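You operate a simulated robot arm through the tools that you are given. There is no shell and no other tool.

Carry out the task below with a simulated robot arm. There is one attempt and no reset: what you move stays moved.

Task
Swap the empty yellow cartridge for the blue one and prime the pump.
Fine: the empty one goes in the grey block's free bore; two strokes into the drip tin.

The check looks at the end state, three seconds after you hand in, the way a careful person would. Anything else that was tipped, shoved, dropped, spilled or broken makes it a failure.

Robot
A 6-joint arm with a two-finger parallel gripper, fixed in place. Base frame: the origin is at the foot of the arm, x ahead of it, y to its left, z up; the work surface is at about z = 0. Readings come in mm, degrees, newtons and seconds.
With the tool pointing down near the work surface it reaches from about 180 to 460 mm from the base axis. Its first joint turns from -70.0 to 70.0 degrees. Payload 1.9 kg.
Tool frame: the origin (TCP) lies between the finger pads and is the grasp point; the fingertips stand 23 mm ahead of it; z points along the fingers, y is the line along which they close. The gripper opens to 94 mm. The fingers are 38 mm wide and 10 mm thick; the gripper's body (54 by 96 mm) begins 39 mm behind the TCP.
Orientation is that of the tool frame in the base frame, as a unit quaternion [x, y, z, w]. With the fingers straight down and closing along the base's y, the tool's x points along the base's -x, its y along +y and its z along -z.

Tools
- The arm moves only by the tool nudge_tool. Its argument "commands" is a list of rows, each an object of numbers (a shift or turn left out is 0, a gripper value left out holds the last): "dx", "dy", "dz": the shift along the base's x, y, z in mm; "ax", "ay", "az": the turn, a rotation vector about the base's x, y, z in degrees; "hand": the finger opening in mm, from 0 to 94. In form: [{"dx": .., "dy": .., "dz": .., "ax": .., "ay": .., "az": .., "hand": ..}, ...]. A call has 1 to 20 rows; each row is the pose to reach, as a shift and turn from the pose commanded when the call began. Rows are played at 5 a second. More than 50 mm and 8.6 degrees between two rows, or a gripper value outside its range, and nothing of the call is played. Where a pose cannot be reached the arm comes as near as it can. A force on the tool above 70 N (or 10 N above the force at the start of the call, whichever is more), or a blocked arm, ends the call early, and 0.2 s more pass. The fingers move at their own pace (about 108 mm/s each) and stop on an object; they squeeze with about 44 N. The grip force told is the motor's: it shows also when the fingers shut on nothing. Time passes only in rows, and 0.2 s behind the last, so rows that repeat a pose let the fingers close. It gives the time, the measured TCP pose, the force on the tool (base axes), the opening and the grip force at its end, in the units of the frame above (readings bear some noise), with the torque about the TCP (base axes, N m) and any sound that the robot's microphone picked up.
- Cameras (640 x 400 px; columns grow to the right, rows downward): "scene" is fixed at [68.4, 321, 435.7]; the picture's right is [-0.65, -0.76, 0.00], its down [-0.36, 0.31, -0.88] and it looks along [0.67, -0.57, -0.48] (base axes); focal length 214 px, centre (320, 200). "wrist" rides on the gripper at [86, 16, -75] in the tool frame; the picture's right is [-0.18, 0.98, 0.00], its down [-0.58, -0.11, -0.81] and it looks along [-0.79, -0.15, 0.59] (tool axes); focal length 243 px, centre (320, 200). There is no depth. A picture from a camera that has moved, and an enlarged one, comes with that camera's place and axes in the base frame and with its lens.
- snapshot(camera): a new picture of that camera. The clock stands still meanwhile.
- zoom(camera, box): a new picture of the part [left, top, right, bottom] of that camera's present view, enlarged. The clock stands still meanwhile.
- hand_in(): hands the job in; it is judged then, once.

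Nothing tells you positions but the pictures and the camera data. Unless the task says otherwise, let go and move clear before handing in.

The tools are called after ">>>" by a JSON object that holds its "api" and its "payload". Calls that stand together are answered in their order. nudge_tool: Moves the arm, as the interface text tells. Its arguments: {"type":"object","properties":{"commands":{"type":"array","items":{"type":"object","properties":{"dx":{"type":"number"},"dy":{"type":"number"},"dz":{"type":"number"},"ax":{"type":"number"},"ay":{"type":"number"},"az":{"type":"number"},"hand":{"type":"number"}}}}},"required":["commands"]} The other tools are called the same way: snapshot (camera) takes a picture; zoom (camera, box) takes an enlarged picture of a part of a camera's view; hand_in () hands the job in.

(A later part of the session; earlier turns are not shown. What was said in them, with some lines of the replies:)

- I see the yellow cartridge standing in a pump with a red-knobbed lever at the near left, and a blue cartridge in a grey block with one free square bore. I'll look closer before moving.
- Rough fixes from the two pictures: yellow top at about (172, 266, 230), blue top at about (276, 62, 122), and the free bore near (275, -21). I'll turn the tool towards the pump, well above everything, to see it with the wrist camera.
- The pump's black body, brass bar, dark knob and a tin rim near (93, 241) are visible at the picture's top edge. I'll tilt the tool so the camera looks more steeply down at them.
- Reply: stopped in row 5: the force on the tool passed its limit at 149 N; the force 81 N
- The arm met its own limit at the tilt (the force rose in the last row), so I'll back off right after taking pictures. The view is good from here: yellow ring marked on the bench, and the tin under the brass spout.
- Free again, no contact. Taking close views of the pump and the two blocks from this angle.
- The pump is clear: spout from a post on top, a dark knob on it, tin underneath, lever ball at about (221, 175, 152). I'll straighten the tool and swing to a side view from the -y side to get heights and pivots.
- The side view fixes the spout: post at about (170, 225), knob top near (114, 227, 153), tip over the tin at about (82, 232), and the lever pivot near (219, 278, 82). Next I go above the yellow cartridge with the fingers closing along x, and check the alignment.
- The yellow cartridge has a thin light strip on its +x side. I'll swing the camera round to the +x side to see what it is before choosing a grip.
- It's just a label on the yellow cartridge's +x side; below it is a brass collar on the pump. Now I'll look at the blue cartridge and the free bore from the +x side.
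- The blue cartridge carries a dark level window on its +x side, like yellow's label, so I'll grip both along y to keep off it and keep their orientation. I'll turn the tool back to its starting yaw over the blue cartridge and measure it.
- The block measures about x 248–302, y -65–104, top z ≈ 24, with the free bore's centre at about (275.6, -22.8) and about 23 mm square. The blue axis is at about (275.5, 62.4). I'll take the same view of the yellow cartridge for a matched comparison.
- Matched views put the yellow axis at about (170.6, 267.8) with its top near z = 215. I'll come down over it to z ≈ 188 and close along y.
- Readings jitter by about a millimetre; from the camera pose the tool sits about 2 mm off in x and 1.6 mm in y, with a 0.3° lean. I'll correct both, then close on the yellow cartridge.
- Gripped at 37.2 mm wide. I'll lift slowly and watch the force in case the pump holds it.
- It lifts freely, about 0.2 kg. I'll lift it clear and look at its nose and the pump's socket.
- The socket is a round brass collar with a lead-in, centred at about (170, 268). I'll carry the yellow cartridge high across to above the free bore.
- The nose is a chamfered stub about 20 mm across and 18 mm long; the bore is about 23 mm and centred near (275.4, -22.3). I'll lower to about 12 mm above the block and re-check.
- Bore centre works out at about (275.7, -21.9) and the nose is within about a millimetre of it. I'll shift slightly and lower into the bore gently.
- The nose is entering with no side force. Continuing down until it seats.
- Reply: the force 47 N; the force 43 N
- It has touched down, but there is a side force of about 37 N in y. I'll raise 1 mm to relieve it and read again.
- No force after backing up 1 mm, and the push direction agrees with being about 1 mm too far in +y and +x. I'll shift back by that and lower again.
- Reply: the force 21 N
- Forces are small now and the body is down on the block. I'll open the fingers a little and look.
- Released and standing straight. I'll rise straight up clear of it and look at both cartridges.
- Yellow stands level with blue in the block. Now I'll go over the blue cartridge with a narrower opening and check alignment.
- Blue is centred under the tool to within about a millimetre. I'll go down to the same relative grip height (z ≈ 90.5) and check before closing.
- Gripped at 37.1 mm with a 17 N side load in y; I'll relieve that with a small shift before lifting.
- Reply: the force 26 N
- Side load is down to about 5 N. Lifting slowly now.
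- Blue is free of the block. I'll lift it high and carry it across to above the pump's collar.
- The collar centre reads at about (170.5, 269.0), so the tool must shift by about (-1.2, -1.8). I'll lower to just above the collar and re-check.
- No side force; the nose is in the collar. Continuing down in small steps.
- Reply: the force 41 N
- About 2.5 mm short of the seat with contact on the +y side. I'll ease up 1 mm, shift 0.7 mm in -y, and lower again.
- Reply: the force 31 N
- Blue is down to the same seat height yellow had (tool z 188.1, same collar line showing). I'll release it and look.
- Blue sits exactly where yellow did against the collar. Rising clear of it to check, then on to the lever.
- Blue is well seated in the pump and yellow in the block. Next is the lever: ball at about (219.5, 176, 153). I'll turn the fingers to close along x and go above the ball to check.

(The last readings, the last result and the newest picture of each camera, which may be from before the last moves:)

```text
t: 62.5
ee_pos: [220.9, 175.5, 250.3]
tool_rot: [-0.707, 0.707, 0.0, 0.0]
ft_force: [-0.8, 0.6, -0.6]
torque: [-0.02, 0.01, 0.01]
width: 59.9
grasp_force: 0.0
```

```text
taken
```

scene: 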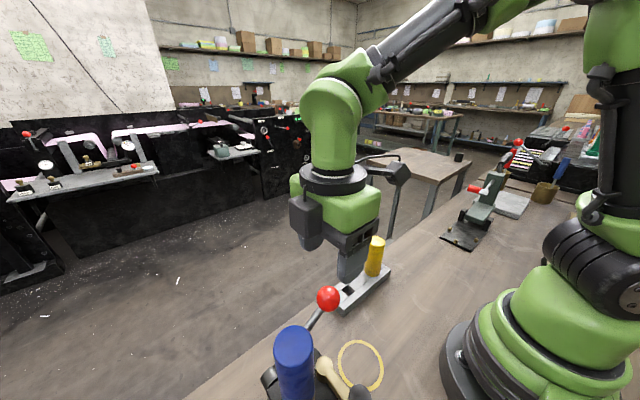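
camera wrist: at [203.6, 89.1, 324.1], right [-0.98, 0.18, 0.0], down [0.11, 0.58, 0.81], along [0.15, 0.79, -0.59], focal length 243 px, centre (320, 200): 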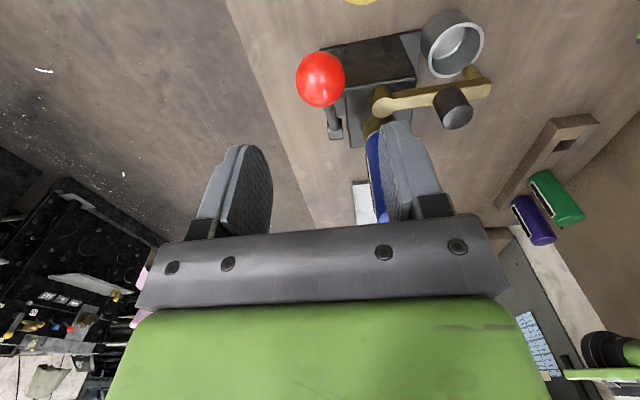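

>>> {"api": "zoom", "payload": {"camera": "wrist", "box": [280, 0, 500, 150]}}

>>> {"api": "zoom", "payload": {"camera": "wrist", "box": [280, 40, 380, 150]}}

```text
2.67 times, centred on (390, 75) of wrist
camera zoom: at [203.6, 89.1, 324.1], right [-0.98, 0.18, 0.0], down [0.11, 0.58, 0.81], along [0.15, 0.79, -0.59], focal length 647 px, centre (133, 533)
```

zoom: 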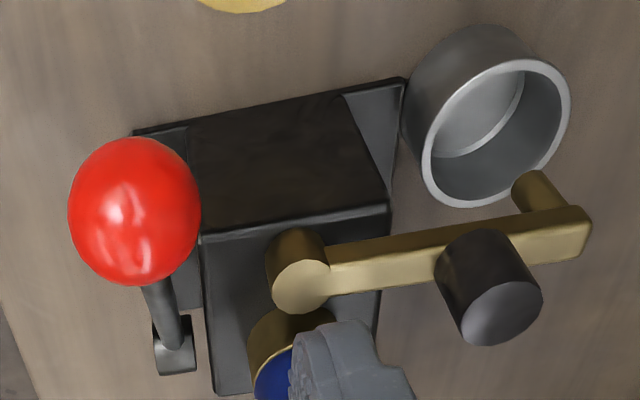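

```text
3.64 times, centred on (330, 95) of wrist
camera zoom: at [203.6, 89.1, 324.1], right [-0.98, 0.18, 0.0], down [0.11, 0.58, 0.81], along [0.15, 0.79, -0.59], focal length 882 px, centre (284, 582)
```

zoom: 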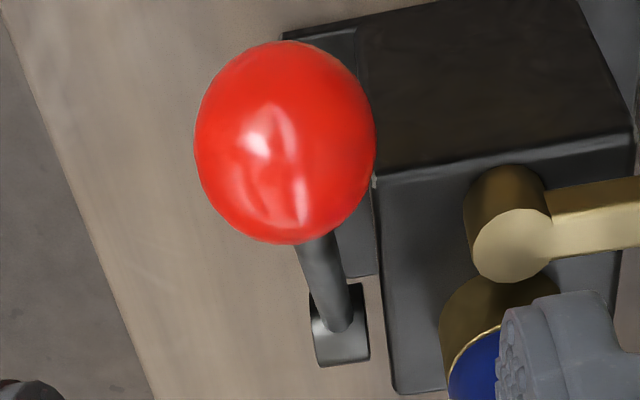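

The tool is right over the ball: (219.6, 176, 153). The spout tip at about (83, 229) is over the tin's middle (80, 230). I'll lower over the ball and grip it.

>>> {"api": "nudge_tool", "payload": {"commands": [{"dy": 0.8, "dz": -30}, {"dy": 0.8, "dz": -60}, {"dy": 0.8, "dz": -80}, {"dy": 0.8, "dz": -95}, {"dy": 0.8, "dz": -95}, {"dy": 0.8, "dz": -95}]}}

>>> {"api": "zoom", "payload": {"camera": "wrist", "box": [200, 40, 440, 240]}}

>>> {"api": "zoom", "payload": {"camera": "scene", "box": [220, 200, 420, 360]}}

```text
t: 63.9
ee_pos: [219.6, 175.9, 155.1]
tool_rot: [0.707, -0.707, 0.001, 0.0]
ft_force: [-0.2, 0.7, 1.4]
torque: [0.0, -0.02, -0.01]
width: 59.9
grasp_force: 0.1
```

```text
2.00 times, centred on (320, 140) of wrist
camera zoom: at [203.5, 90.0, 229.4], right [-0.98, 0.18, 0.0], down [0.11, 0.58, 0.81], along [0.15, 0.79, -0.59], focal length 485 px, centre (320, 320)
```

zoom: 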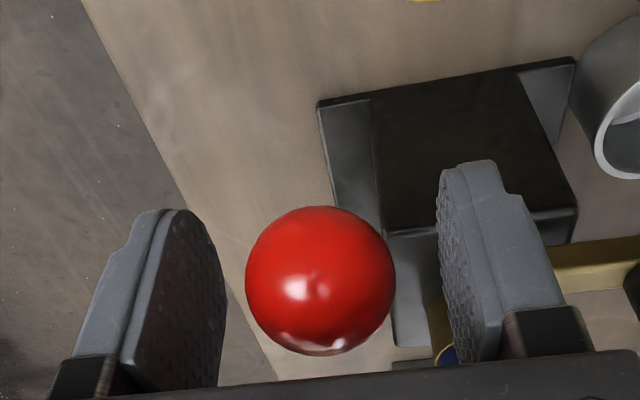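

```text
2.50 times, centred on (320, 280) of scene
camera zoom: at [68.4, 321.0, 435.7], right [-0.65, -0.76, 0.0], down [-0.36, 0.31, -0.88], along [0.67, -0.57, -0.48], focal length 536 px, centre (320, 0)
```

zoom: 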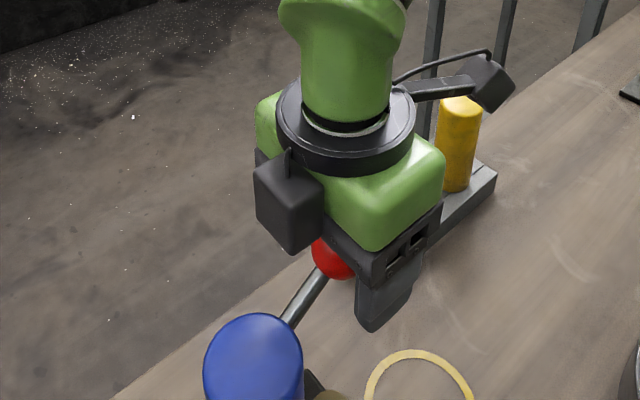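

The ball is exactly at the grasp point. Closing on it.

>>> {"api": "nudge_tool", "payload": {"commands": [{"hand": 45}, {"hand": 36}, {"hand": 25}, {"hand": 25}, {"hand": 25}]}}

```text
t: 65.1
ee_pos: [220.0, 175.8, 154.7]
tool_rot: [-0.707, 0.707, 0.0, 0.001]
ft_force: [0.3, -0.9, 0.4]
torque: [0.03, 0.01, -0.02]
width: 35.4
grasp_force: 45.0
```

Gripped. I'll start the down stroke with a short arc to feel the lever.

>>> {"api": "nudge_tool", "payload": {"commands": [{"dy": -1.6, "dz": -2.5}, {"dy": -3.3, "dz": -5.3}, {"dy": -5.1, "dz": -8.1}, {"dy": -6.8, "dz": -11}]}}

>>> {"api": "zoom", "payload": {"camera": "wrist", "box": [200, 40, 440, 240]}}

```text
t: 66.1
ee_pos: [218.7, 168.7, 143.8]
tool_rot: [-0.707, 0.707, 0.001, 0.0]
ft_force: [-17.7, 2.3, 11.9]
torque: [1.29, 0.0, 0.03]
width: 35.7
grasp_force: 44.7
```

```text
2.00 times, centred on (320, 140) of wrist
camera zoom: at [203.6, 82.3, 218.6], right [-0.98, 0.18, 0.0], down [0.11, 0.58, 0.81], along [0.15, 0.79, -0.59], focal length 485 px, centre (320, 320)
```

zoom: 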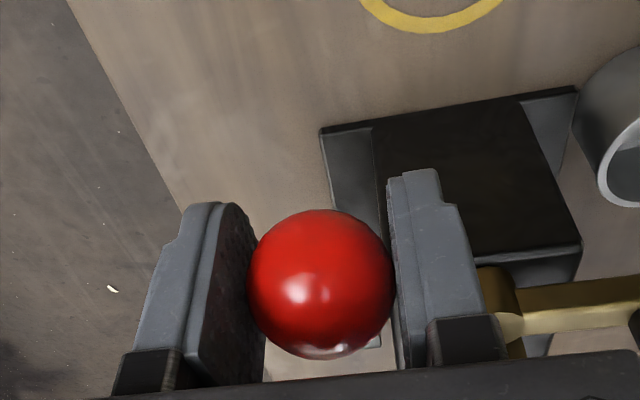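

>>> {"api": "nudge_tool", "payload": {"commands": [{"dx": -0.5, "dy": -2.6, "dz": -4.8}, {"dx": -0.5, "dy": -5.1, "dz": -9.8}, {"dx": -0.5, "dy": -7.3, "dz": -14.8}, {"dx": -0.5, "dy": -9.4, "dz": -20}]}}

>>> {"api": "zoom", "payload": {"camera": "wrist", "box": [200, 40, 440, 240]}}

```text
t: 67.1
ee_pos: [219.7, 159.1, 122.9]
tool_rot: [-0.707, 0.707, 0.0, 0.002]
ft_force: [-12.1, 5.8, 8.5]
torque: [1.31, 0.02, 0.02]
width: 35.7
grasp_force: 44.7
```

```text
2.00 times, centred on (320, 140) of wrist
camera zoom: at [203.5, 73.2, 198.7], right [-0.98, 0.18, 0.0], down [0.11, 0.58, 0.81], along [0.15, 0.79, -0.59], focal length 485 px, centre (320, 320)
```

zoom: 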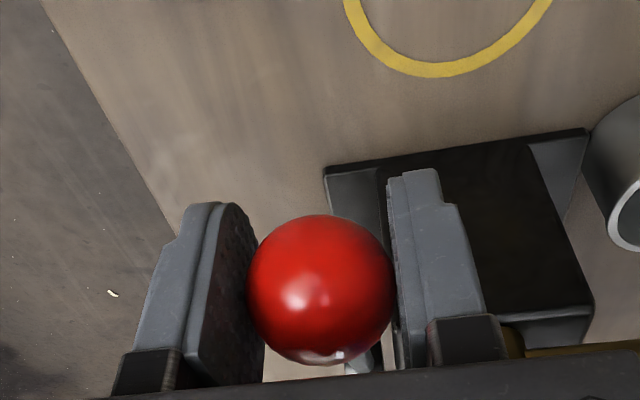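

>>> {"api": "nudge_tool", "payload": {"commands": [{"dx": -0.3, "dy": -1.7, "dz": -5.3}, {"dx": -0.3, "dy": -3.3, "dz": -10.6}, {"dx": -0.3, "dy": -4.5, "dz": -16}, {"dx": -0.3, "dy": -5.7, "dz": -21.4}]}}

>>> {"api": "zoom", "payload": {"camera": "wrist", "box": [200, 40, 440, 240]}}

>>> {"api": "zoom", "payload": {"camera": "scene", "box": [220, 200, 420, 360]}}

```text
t: 68.1
ee_pos: [218.6, 153.9, 104.1]
tool_rot: [0.708, -0.706, 0.001, -0.003]
ft_force: [9.5, -8.6, 13.0]
torque: [1.25, -0.07, 0.06]
width: 35.7
grasp_force: 45.4
```

```text
2.00 times, centred on (320, 140) of wrist
camera zoom: at [203.3, 67.8, 178.0], right [-0.98, 0.18, 0.0], down [0.11, 0.58, 0.81], along [0.15, 0.79, -0.59], focal length 485 px, centre (320, 320)
```

zoom: 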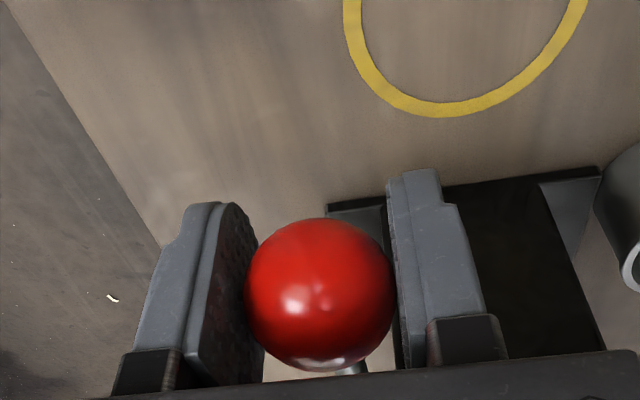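

```text
2.50 times, centred on (320, 280) of scene
camera zoom: at [68.4, 321.0, 435.7], right [-0.65, -0.76, 0.0], down [-0.36, 0.31, -0.88], along [0.67, -0.57, -0.48], focal length 536 px, centre (320, 0)
```

zoom: 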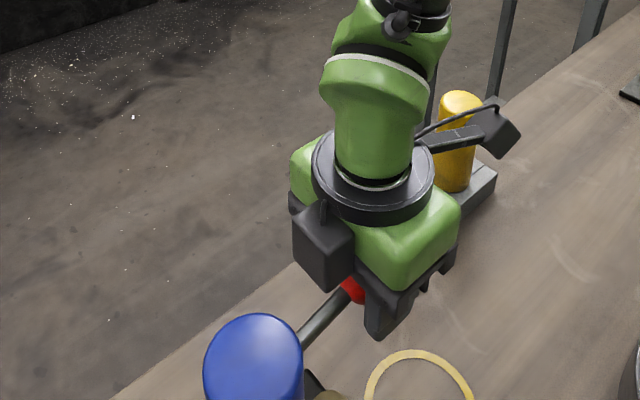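

>>> {"api": "nudge_tool", "payload": {"commands": [{"dx": 0.2, "dy": 0, "dz": -5.5}, {"dx": 0.2, "dy": -0.4, "dz": -11}, {"dx": 0.2, "dy": -0.8, "dz": -16.5}, {"dx": 0.2, "dy": -0.9, "dz": -22}]}}

>>> {"api": "zoom", "payload": {"camera": "wrist", "box": [200, 40, 440, 240]}}

```text
t: 69.1
ee_pos: [218.4, 153.7, 82.5]
tool_rot: [0.707, -0.707, 0.001, -0.003]
ft_force: [30.8, -15.5, 11.0]
torque: [1.17, 0.07, 0.09]
width: 35.7
grasp_force: 45.7
```

```text
2.00 times, centred on (320, 140) of wrist
camera zoom: at [203.3, 67.5, 156.0], right [-0.98, 0.18, 0.0], down [0.1, 0.58, 0.81], along [0.15, 0.79, -0.59], focal length 485 px, centre (320, 320)
```

zoom: 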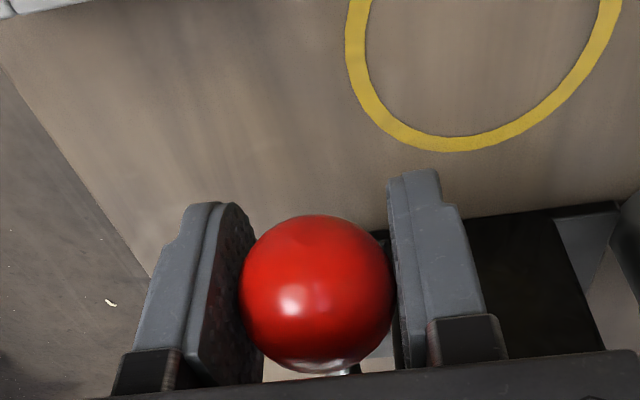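

The lever is following the arc smoothly; some side load has built up in +x and -y, so I'll correct while continuing down.

>>> {"api": "nudge_tool", "payload": {"commands": [{"dx": 0.6, "dy": -1.5, "dz": 0}, {"dx": 0.6, "dy": -1.5, "dz": -5}, {"dx": 0.6, "dy": -1.3, "dz": -10}, {"dx": 0.6, "dy": -1, "dz": -14}]}}

>>> {"api": "zoom", "payload": {"camera": "wrist", "box": [200, 40, 440, 240]}}

```text
t: 70.1
ee_pos: [219.4, 152.4, 67.5]
tool_rot: [-0.707, 0.707, 0.0, 0.0]
ft_force: [22.3, -5.5, 9.1]
torque: [0.12, 0.36, 0.01]
width: 35.6
grasp_force: 33.7
```

```text
2.00 times, centred on (320, 140) of wrist
camera zoom: at [203.4, 66.2, 141.3], right [-0.98, 0.18, 0.0], down [0.11, 0.58, 0.81], along [0.15, 0.79, -0.59], focal length 485 px, centre (320, 320)
```

zoom: 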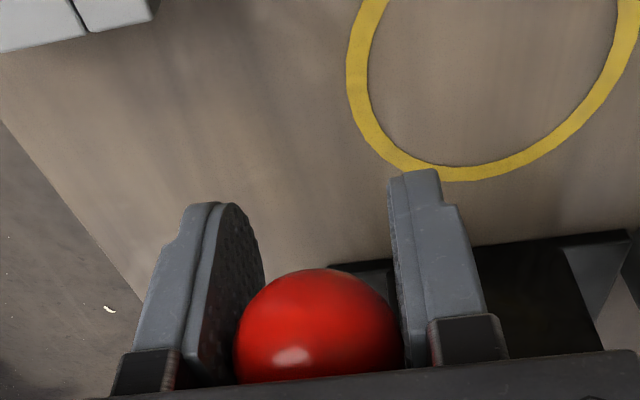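

>>> {"api": "zoom", "payload": {"camera": "scene", "box": [220, 220, 420, 380]}}

>>> {"api": "snapshot", "payload": {"camera": "wrist"}}

```text
2.50 times, centred on (320, 300) of scene
camera zoom: at [68.4, 321.0, 435.7], right [-0.65, -0.76, 0.0], down [-0.36, 0.31, -0.88], along [0.67, -0.57, -0.48], focal length 536 px, centre (320, -50)
```

zoom: 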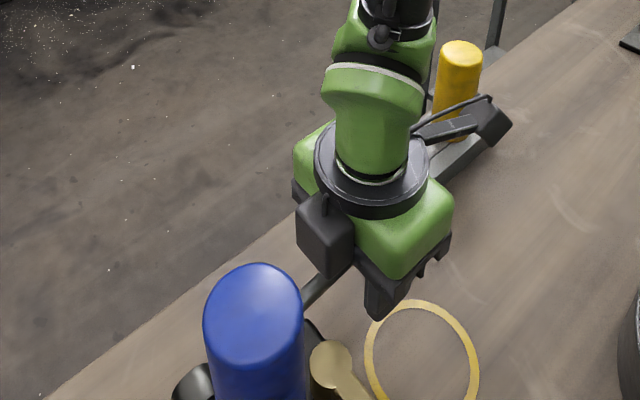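

```text
taken
camera wrist: at [203.4, 66.2, 141.3], right [-0.98, 0.18, 0.0], down [0.11, 0.58, 0.81], along [0.15, 0.79, -0.59], focal length 243 px, centre (320, 200)
```

wrist: 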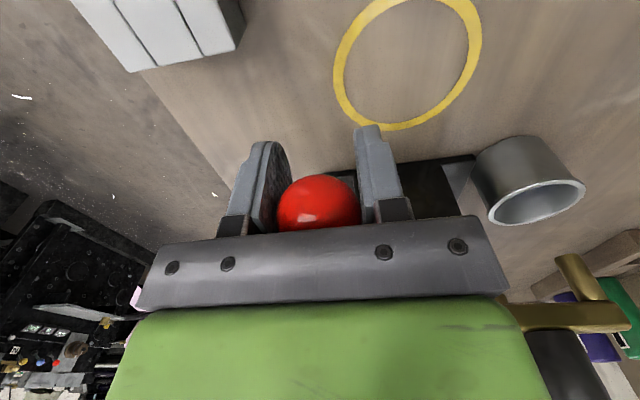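

The ball stopped at about z = 85 (lever horizontal) while the fingers slid on, so that is the bottom stop. Now the up stroke along the same arc.

>>> {"api": "nudge_tool", "payload": {"commands": [{"dx": 0.4, "dy": 0.4, "dz": 5.5}, {"dx": 0.4, "dy": 1, "dz": 11}, {"dx": 0.4, "dy": 1.8, "dz": 16.5}, {"dx": 0.4, "dy": 1.8, "dz": 16.5}]}}

>>> {"api": "snapshot", "payload": {"camera": "wrist"}}

```text
t: 71.1
ee_pos: [219.4, 152.9, 81.9]
tool_rot: [-0.707, 0.707, 0.001, -0.002]
ft_force: [12.2, 2.7, -9.7]
torque: [-1.31, 0.28, 0.01]
width: 35.4
grasp_force: 44.9
```

```text
taken
camera wrist: at [203.5, 67.4, 157.8], right [-0.98, 0.18, 0.0], down [0.11, 0.58, 0.81], along [0.15, 0.79, -0.59], focal length 243 px, centre (320, 200)
```

wrist: 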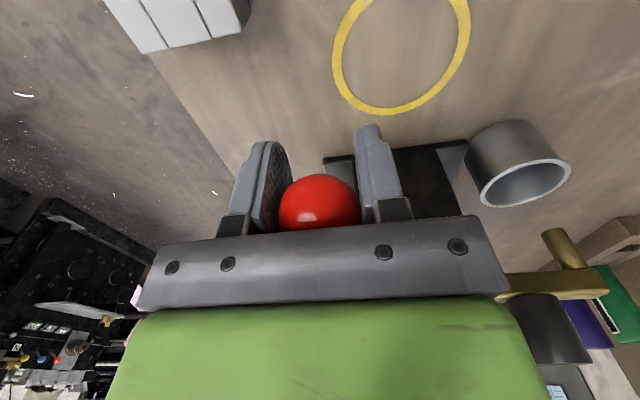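

The lever comes up with the tool. Continuing to the top.

>>> {"api": "nudge_tool", "payload": {"commands": [{"dy": 1.2, "dz": 5.4}, {"dy": 2.6, "dz": 10.7}, {"dy": 4, "dz": 16}, {"dy": 5.7, "dz": 21.3}, {"dy": 7.8, "dz": 26.4}, {"dy": 10, "dz": 31.5}, {"dy": 12.4, "dz": 36.4}, {"dy": 15, "dz": 41.2}]}}

>>> {"api": "snapshot", "payload": {"camera": "wrist"}}

```text
t: 72.9
ee_pos: [220.1, 169.9, 123.9]
tool_rot: [0.708, -0.707, 0.0, 0.0]
ft_force: [-5.1, 6.2, -14.9]
torque: [-1.31, -0.09, -0.04]
width: 35.3
grasp_force: 44.9
```

```text
taken
camera wrist: at [203.7, 83.6, 199.7], right [-0.98, 0.18, 0.0], down [0.11, 0.58, 0.81], along [0.15, 0.79, -0.59], focal length 243 px, centre (320, 200)
```

wrist: 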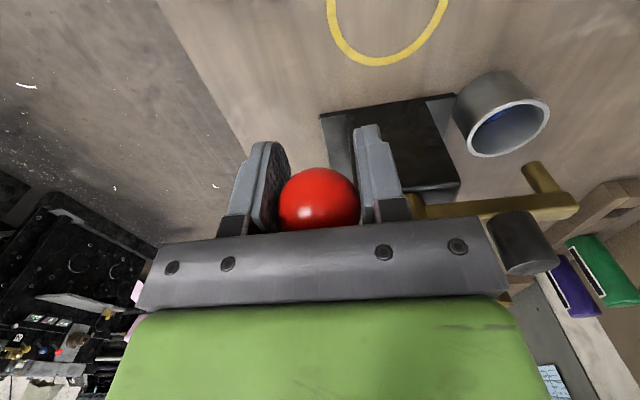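

Blue fluid has appeared in the tin, so the first stroke delivered. I'll finish the up stroke to the top stop.

>>> {"api": "nudge_tool", "payload": {"commands": [{"dy": 2.4, "dz": 4.5}, {"dy": 5, "dz": 9}, {"dy": 7.4, "dz": 13}, {"dy": 9, "dz": 16}, {"dy": 10, "dz": 18}, {"dy": 10, "dz": 18}]}}

>>> {"api": "snapshot", "payload": {"camera": "wrist"}}

>>> {"api": "zoom", "payload": {"camera": "wrist", "box": [430, 40, 590, 160]}}

```text
t: 74.3
ee_pos: [219.7, 176.4, 141.4]
tool_rot: [-0.707, 0.708, 0.0, -0.003]
ft_force: [-9.9, -21.2, -31.1]
torque: [0.11, -0.12, 0.01]
width: 35.6
grasp_force: 45.4
```

```text
taken
camera wrist: at [203.7, 92.2, 216.8], right [-0.98, 0.18, 0.0], down [0.11, 0.58, 0.8], along [0.15, 0.79, -0.6], focal length 243 px, centre (320, 200)
```

wrist: 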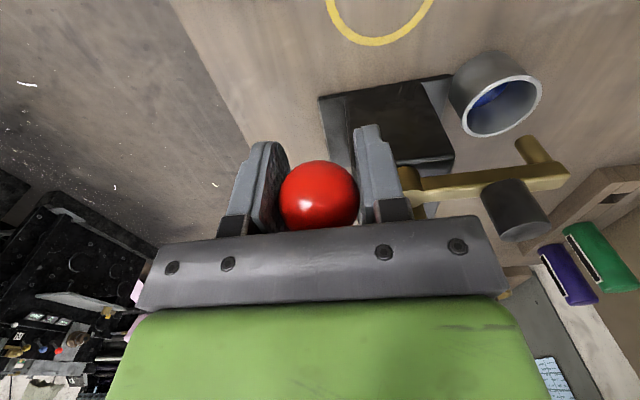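

```text
3.33 times, centred on (510, 100) of wrist
camera zoom: at [203.7, 92.2, 216.8], right [-0.98, 0.18, 0.0], down [0.11, 0.58, 0.8], along [0.15, 0.79, -0.6], focal length 809 px, centre (-313, 533)
```

zoom: 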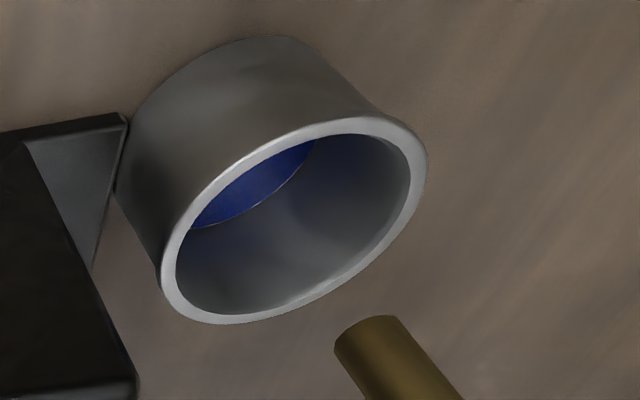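

At the top stop (31 N pull) and there is blue fluid in the tin. I'll regrip the ball centrally before the second stroke.

>>> {"api": "nudge_tool", "payload": {"commands": [{"dz": -2, "dy": -0.8}, {"dz": -2, "dy": -0.8, "hand": 38}, {"dz": -2, "dy": -0.8, "hand": 48}, {"dz": -2, "dy": -0.8, "hand": 48}]}}

>>> {"api": "snapshot", "payload": {"camera": "wrist"}}

```text
t: 75.3
ee_pos: [221.0, 178.9, 140.2]
tool_rot: [-0.707, 0.707, 0.0, 0.001]
ft_force: [-1.0, 0.1, 0.1]
torque: [0.0, 0.01, -0.01]
width: 48.1
grasp_force: 0.1
```

```text
taken
camera wrist: at [204.5, 92.7, 215.0], right [-0.98, 0.18, 0.0], down [0.11, 0.58, 0.81], along [0.15, 0.79, -0.59], focal length 243 px, centre (320, 200)
```

wrist: 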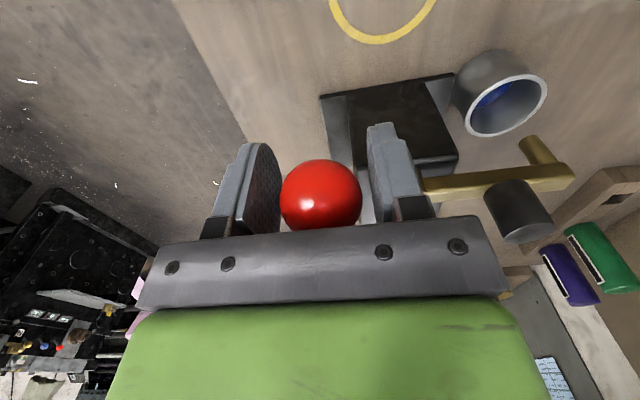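

>>> {"api": "nudge_tool", "payload": {"commands": [{"dx": -0.7, "dy": -2, "dz": 4}, {"dx": -0.7, "dy": -2, "dz": 9}, {"dx": -0.7, "dy": -2, "dz": 13.5}, {"dx": -0.7, "dy": -2, "dz": 13.5}]}}

>>> {"api": "zoom", "payload": {"camera": "wrist", "box": [200, 40, 440, 240]}}

>>> {"api": "nudge_tool", "payload": {"commands": [{"hand": 38}, {"hand": 25}, {"hand": 25}, {"hand": 25}]}}

```text
t: 76.3
ee_pos: [220.7, 175.9, 153.0]
tool_rot: [0.707, -0.707, 0.0, -0.002]
ft_force: [0.2, 0.3, 0.3]
torque: [0.01, -0.01, -0.02]
width: 47.9
grasp_force: 0.0
```

```text
2.00 times, centred on (320, 140) of wrist
camera zoom: at [203.6, 90.3, 228.1], right [-0.98, 0.18, 0.0], down [0.11, 0.58, 0.81], along [0.15, 0.79, -0.59], focal length 485 px, centre (320, 320)
```

zoom: 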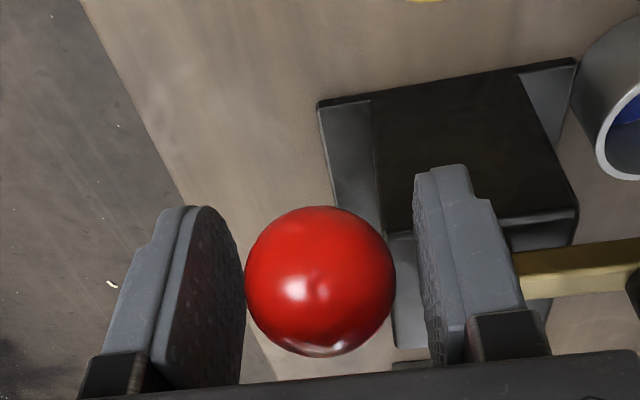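

```text
t: 77.3
ee_pos: [220.3, 174.4, 152.4]
tool_rot: [0.707, -0.707, 0.0, 0.0]
ft_force: [-0.7, -0.7, 2.6]
torque: [0.17, 0.0, 0.0]
width: 35.5
grasp_force: 44.9
```

Regripped at the ball's centre. Second down stroke along the same arc.

>>> {"api": "nudge_tool", "payload": {"commands": [{"dx": -0.2, "dy": -3.6, "dz": -5.2}, {"dx": -0.5, "dy": -7, "dz": -10.8}, {"dx": -0.6, "dy": -9.6, "dz": -15.6}, {"dx": -0.7, "dy": -12, "dz": -20.5}, {"dx": -0.7, "dy": -14.3, "dz": -25.6}, {"dx": -0.7, "dy": -16.3, "dz": -30.7}, {"dx": -0.6, "dy": -18, "dz": -36}, {"dx": -0.5, "dy": -19.6, "dz": -41.3}, {"dx": -0.4, "dy": -20.9, "dz": -46.6}, {"dx": -0.3, "dy": -22, "dz": -52}]}}

>>> {"api": "zoom", "payload": {"camera": "wrist", "box": [200, 40, 440, 240]}}

```text
t: 79.5
ee_pos: [218.7, 154.8, 102.0]
tool_rot: [0.707, -0.707, 0.0, -0.001]
ft_force: [20.7, -2.1, 11.4]
torque: [1.28, 0.04, 0.02]
width: 35.5
grasp_force: 44.9
```

```text
2.00 times, centred on (320, 140) of wrist
camera zoom: at [203.3, 68.5, 177.1], right [-0.98, 0.18, 0.0], down [0.11, 0.58, 0.81], along [0.15, 0.79, -0.59], focal length 485 px, centre (320, 320)
```

zoom: 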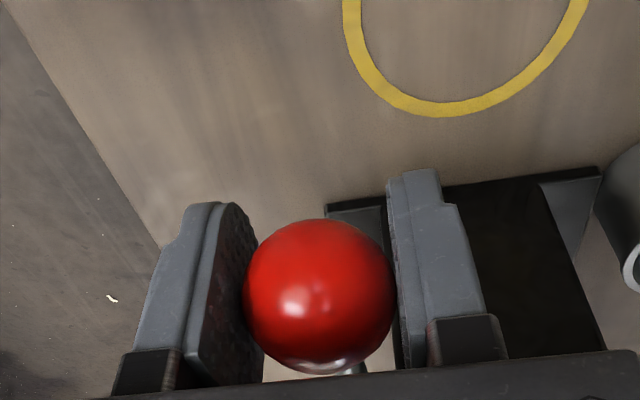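

>>> {"api": "nudge_tool", "payload": {"commands": [{"dx": 0.4, "dy": -0.8, "dz": -5.5}, {"dx": 0.6, "dy": -1.6, "dz": -11}, {"dx": 0.8, "dy": -2.1, "dz": -16.5}, {"dx": 1, "dy": -2.2, "dz": -21}, {"dx": 1, "dy": -2.2, "dz": -25.5}, {"dx": 1, "dy": -2.2, "dz": -30}, {"dx": 1, "dy": -2.2, "dz": -33}]}}

>>> {"api": "snapshot", "payload": {"camera": "wrist"}}

>>> {"api": "zoom", "payload": {"camera": "wrist", "box": [430, 120, 640, 260]}}

```text
t: 81.1
ee_pos: [220.5, 152.4, 68.3]
tool_rot: [0.707, -0.707, 0.0, 0.002]
ft_force: [-5.5, -1.1, 36.6]
torque: [-0.15, -0.04, 0.12]
width: 35.5
grasp_force: 44.8
```

```text
taken
camera wrist: at [203.6, 65.7, 144.3], right [-0.98, 0.18, 0.0], down [0.11, 0.58, 0.81], along [0.15, 0.79, -0.59], focal length 243 px, centre (320, 200)
```

wrist: 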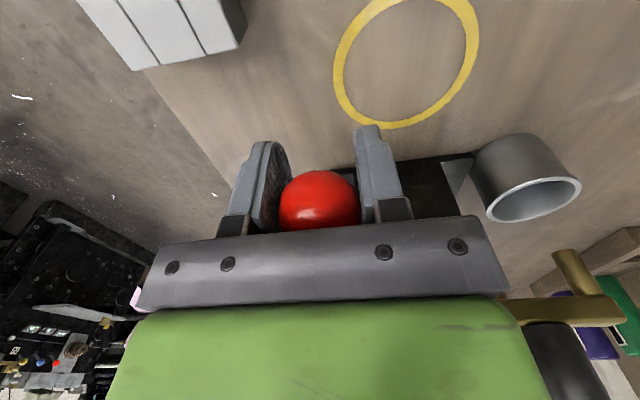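

```text
2.86 times, centred on (535, 190) of wrist
camera zoom: at [203.6, 65.7, 144.3], right [-0.98, 0.18, 0.0], down [0.11, 0.58, 0.81], along [0.15, 0.79, -0.59], focal length 693 px, centre (-294, 229)
```

zoom: 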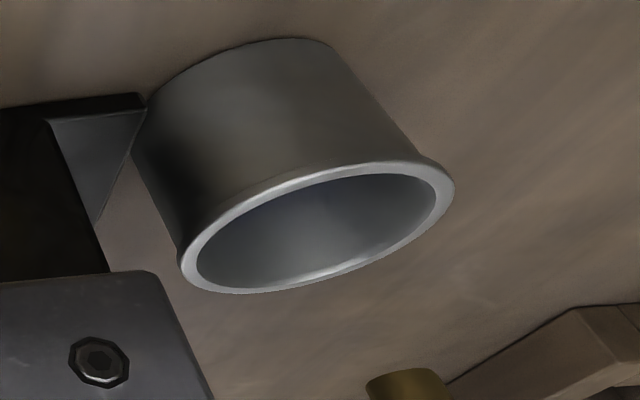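

Bottom stop reached (37 N push, ball slid up in the grip). Raising the lever back to the top.

>>> {"api": "nudge_tool", "payload": {"commands": [{"dy": 0.4, "dz": 5.5}, {"dy": 1, "dz": 11}, {"dy": 1.8, "dz": 16.5}, {"dy": 3, "dz": 22}, {"dy": 4.4, "dz": 27.2}, {"dx": -0.3, "dy": 5.8, "dz": 32.5}, {"dx": -0.5, "dy": 7.5, "dz": 37.8}, {"dx": -0.6, "dy": 9.6, "dz": 43}, {"dx": -0.6, "dy": 11.8, "dz": 48}, {"dx": -0.6, "dy": 14.2, "dz": 53}, {"dx": -0.5, "dy": 16.8, "dz": 57.7}]}}

>>> {"api": "snapshot", "payload": {"camera": "wrist"}}

```text
t: 83.5
ee_pos: [220.2, 168.6, 125.9]
tool_rot: [0.708, -0.706, 0.0, 0.0]
ft_force: [-5.9, -2.4, -10.1]
torque: [-1.26, -0.01, -0.01]
width: 35.7
grasp_force: 45.5
```

```text
taken
camera wrist: at [203.6, 82.4, 201.7], right [-0.98, 0.18, 0.0], down [0.11, 0.58, 0.81], along [0.15, 0.79, -0.59], focal length 243 px, centre (320, 200)
```

wrist: 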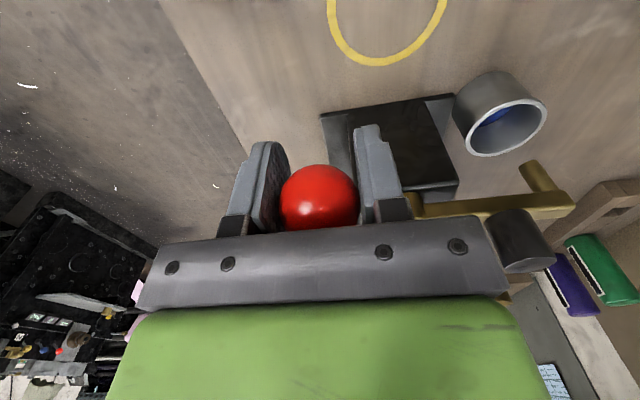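

>>> {"api": "nudge_tool", "payload": {"commands": [{"dy": 2.4, "dz": 4.5}, {"dy": 4.8, "dz": 9}, {"dy": 6.6, "dz": 12}, {"dy": 8, "dz": 15}, {"dy": 8.6, "dz": 17}, {"dy": 8.6, "dz": 17}]}}

>>> {"api": "snapshot", "payload": {"camera": "wrist"}}

>>> {"api": "zoom", "payload": {"camera": "wrist", "box": [430, 40, 590, 160]}}

```text
t: 84.9
ee_pos: [219.5, 176.3, 143.0]
tool_rot: [-0.707, 0.708, -0.001, -0.001]
ft_force: [9.1, -5.8, -33.7]
torque: [0.0, 0.17, -0.01]
width: 35.9
grasp_force: 45.4
```

```text
taken
camera wrist: at [203.5, 91.1, 218.4], right [-0.98, 0.18, 0.0], down [0.11, 0.58, 0.81], along [0.15, 0.79, -0.59], focal length 243 px, centre (320, 200)
```

wrist: 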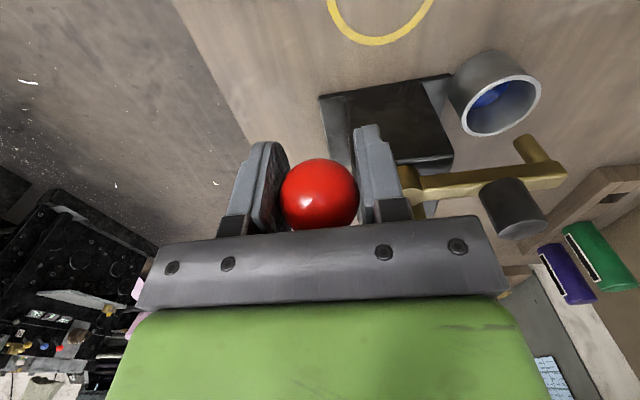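

```text
3.33 times, centred on (510, 100) of wrist
camera zoom: at [203.5, 91.1, 218.4], right [-0.98, 0.18, 0.0], down [0.11, 0.58, 0.81], along [0.15, 0.79, -0.59], focal length 809 px, centre (-313, 533)
```

zoom: 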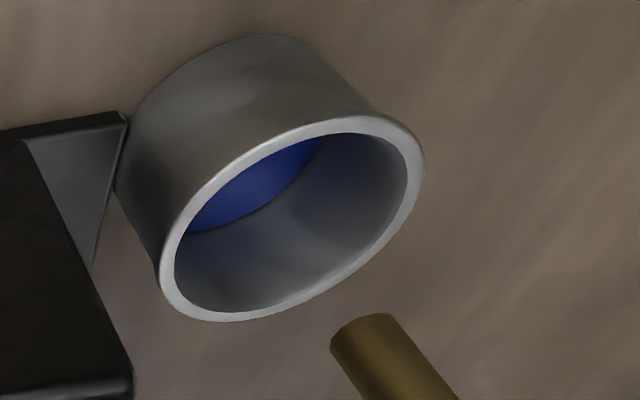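

The fluid level in the tin has risen after the second stroke, and the lever is at its top stop again. I'll release the ball and rise straight up.

>>> {"api": "nudge_tool", "payload": {"commands": [{"dz": -2, "dy": -0.8}, {"dz": -2, "dy": -0.8, "hand": 40}, {"dz": -2, "dy": -0.8, "hand": 50}, {"dz": -2, "dy": -0.8, "hand": 60}, {"dz": -2, "dy": -0.8, "hand": 60}]}}

>>> {"api": "nudge_tool", "payload": {"commands": [{"dz": 15}, {"dz": 35}, {"dz": 60}, {"dz": 90}, {"dz": 120}, {"dz": 140}, {"dz": 140}]}}

>>> {"api": "snapshot", "payload": {"camera": "wrist"}}

>>> {"api": "snapshot", "payload": {"camera": "scene"}}

```text
t: 86.1
ee_pos: [220.1, 175.5, 142.3]
tool_rot: [0.707, -0.707, 0.001, 0.0]
ft_force: [0.0, 0.9, -0.7]
torque: [0.03, 0.0, 0.0]
width: 59.9
grasp_force: 0.0
```

```text
t: 87.7
ee_pos: [221.8, 177.9, 281.7]
tool_rot: [0.707, -0.707, 0.0, 0.001]
ft_force: [0.8, -0.2, 0.7]
torque: [-0.02, 0.01, -0.03]
width: 60.0
grasp_force: 0.0
```

```text
taken
camera wrist: at [204.1, 91.8, 357.3], right [-0.98, 0.18, 0.0], down [0.11, 0.58, 0.81], along [0.15, 0.79, -0.59], focal length 243 px, centre (320, 200)
```

wrist: 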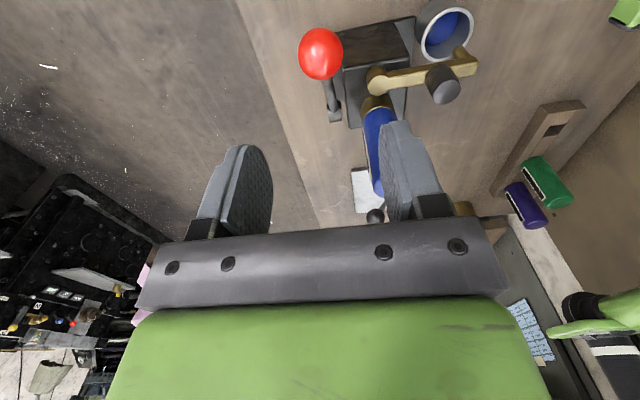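

```text
taken
```

scene: 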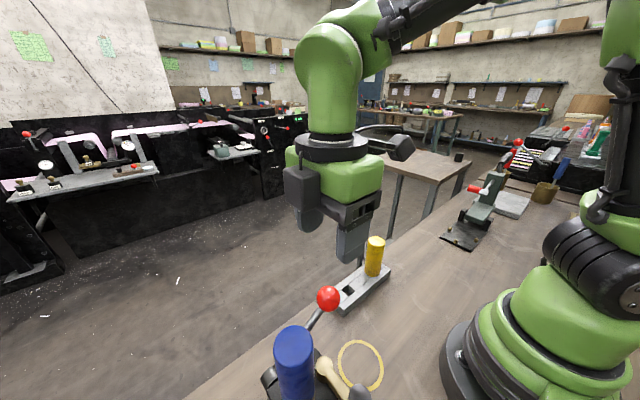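

>>> {"api": "zoom", "payload": {"camera": "wrist", "box": [290, 0, 500, 130]}}

>>> {"api": "zoom", "payload": {"camera": "scene", "box": [240, 220, 420, 400]}}

```text
3.05 times, centred on (395, 65) of wrist
camera zoom: at [204.1, 91.8, 357.3], right [-0.98, 0.18, 0.0], down [0.11, 0.58, 0.81], along [0.15, 0.79, -0.59], focal length 739 px, centre (91, 611)
```

zoom: 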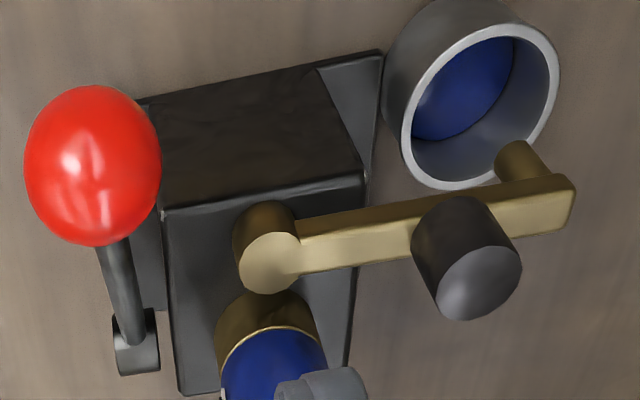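

```text
2.22 times, centred on (330, 310) of scene
camera zoom: at [68.4, 321.0, 435.7], right [-0.65, -0.76, 0.0], down [-0.36, 0.31, -0.88], along [0.67, -0.57, -0.48], focal length 477 px, centre (298, -44)
```

zoom: 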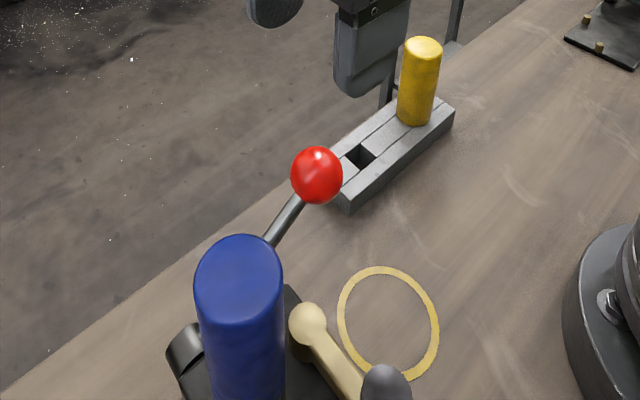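

Everything looks in order: blue seated in the pump, yellow in the grey block, two strokes of fluid in the tin, no drips on the bench, lever back up. I'll move the arm clear and then hand in.

>>> {"api": "nudge_tool", "payload": {"commands": [{"dx": -5, "dy": -15, "dz": 10}, {"dx": -12, "dy": -35, "dz": 25}, {"dx": -20, "dy": -60, "dz": 40}, {"dx": -25, "dy": -80, "dz": 50}, {"dx": -25, "dy": -80, "dz": 50}]}}

>>> {"api": "snapshot", "payload": {"camera": "scene"}}

>>> {"api": "snapshot", "payload": {"camera": "wrist"}}

```text
t: 88.9
ee_pos: [194.0, 97.7, 332.6]
tool_rot: [0.707, -0.707, -0.001, 0.001]
ft_force: [-0.1, 0.8, 0.0]
torque: [0.02, -0.02, 0.01]
width: 60.1
grasp_force: 0.0
```

```text
taken
```

scene: 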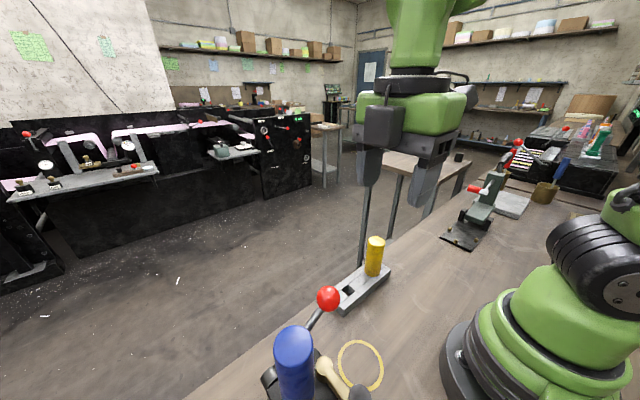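

```text
taken
camera wrist: at [178.3, 11.2, 408.0], right [-0.98, 0.18, 0.0], down [0.11, 0.58, 0.81], along [0.15, 0.79, -0.59], focal length 243 px, centre (320, 200)
```

wrist: 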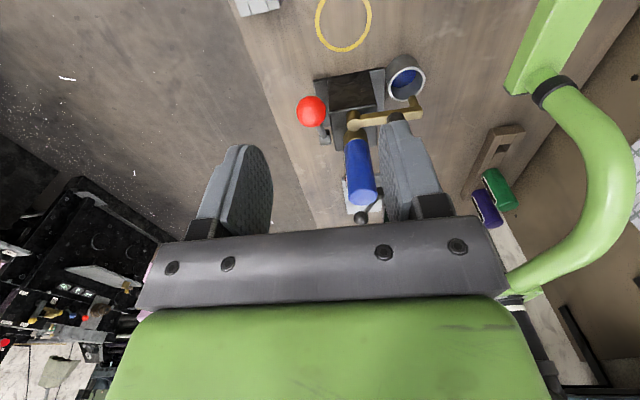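

The arm is clear. Blue stands in the pump, yellow is in the grey block, the tin holds the fluid and nothing else has moved, so I'm handing in.

>>> {"api": "hand_in", "payload": {}}

```text
The job is handed in.
```

The swap is done and the pump is primed; I've handed the job in, and no verdict has come back yet.

- **Yellow (empty):** it stands upright in the grey block's formerly free bore, level with where blue stood.
- **Blue:** it is seated in the pump's collar at the same height yellow had. It slid a couple of millimetres up in the grip while I pressed it home.
- **Priming:** I made two full lever strokes, each taken to the bottom stop and back to the top. Blue fluid appeared in the drip tin after the first stroke and the level rose after the second. The lever is back up, and I saw no drips on the bench.

Early on, while tilting the wrist camera for a better view, a force spike of 149 N stopped the arm. I think it was the arm meeting its own limit. I backed off at once, and the later pictures show nothing moved. The arm is clear of everything with the gripper open.
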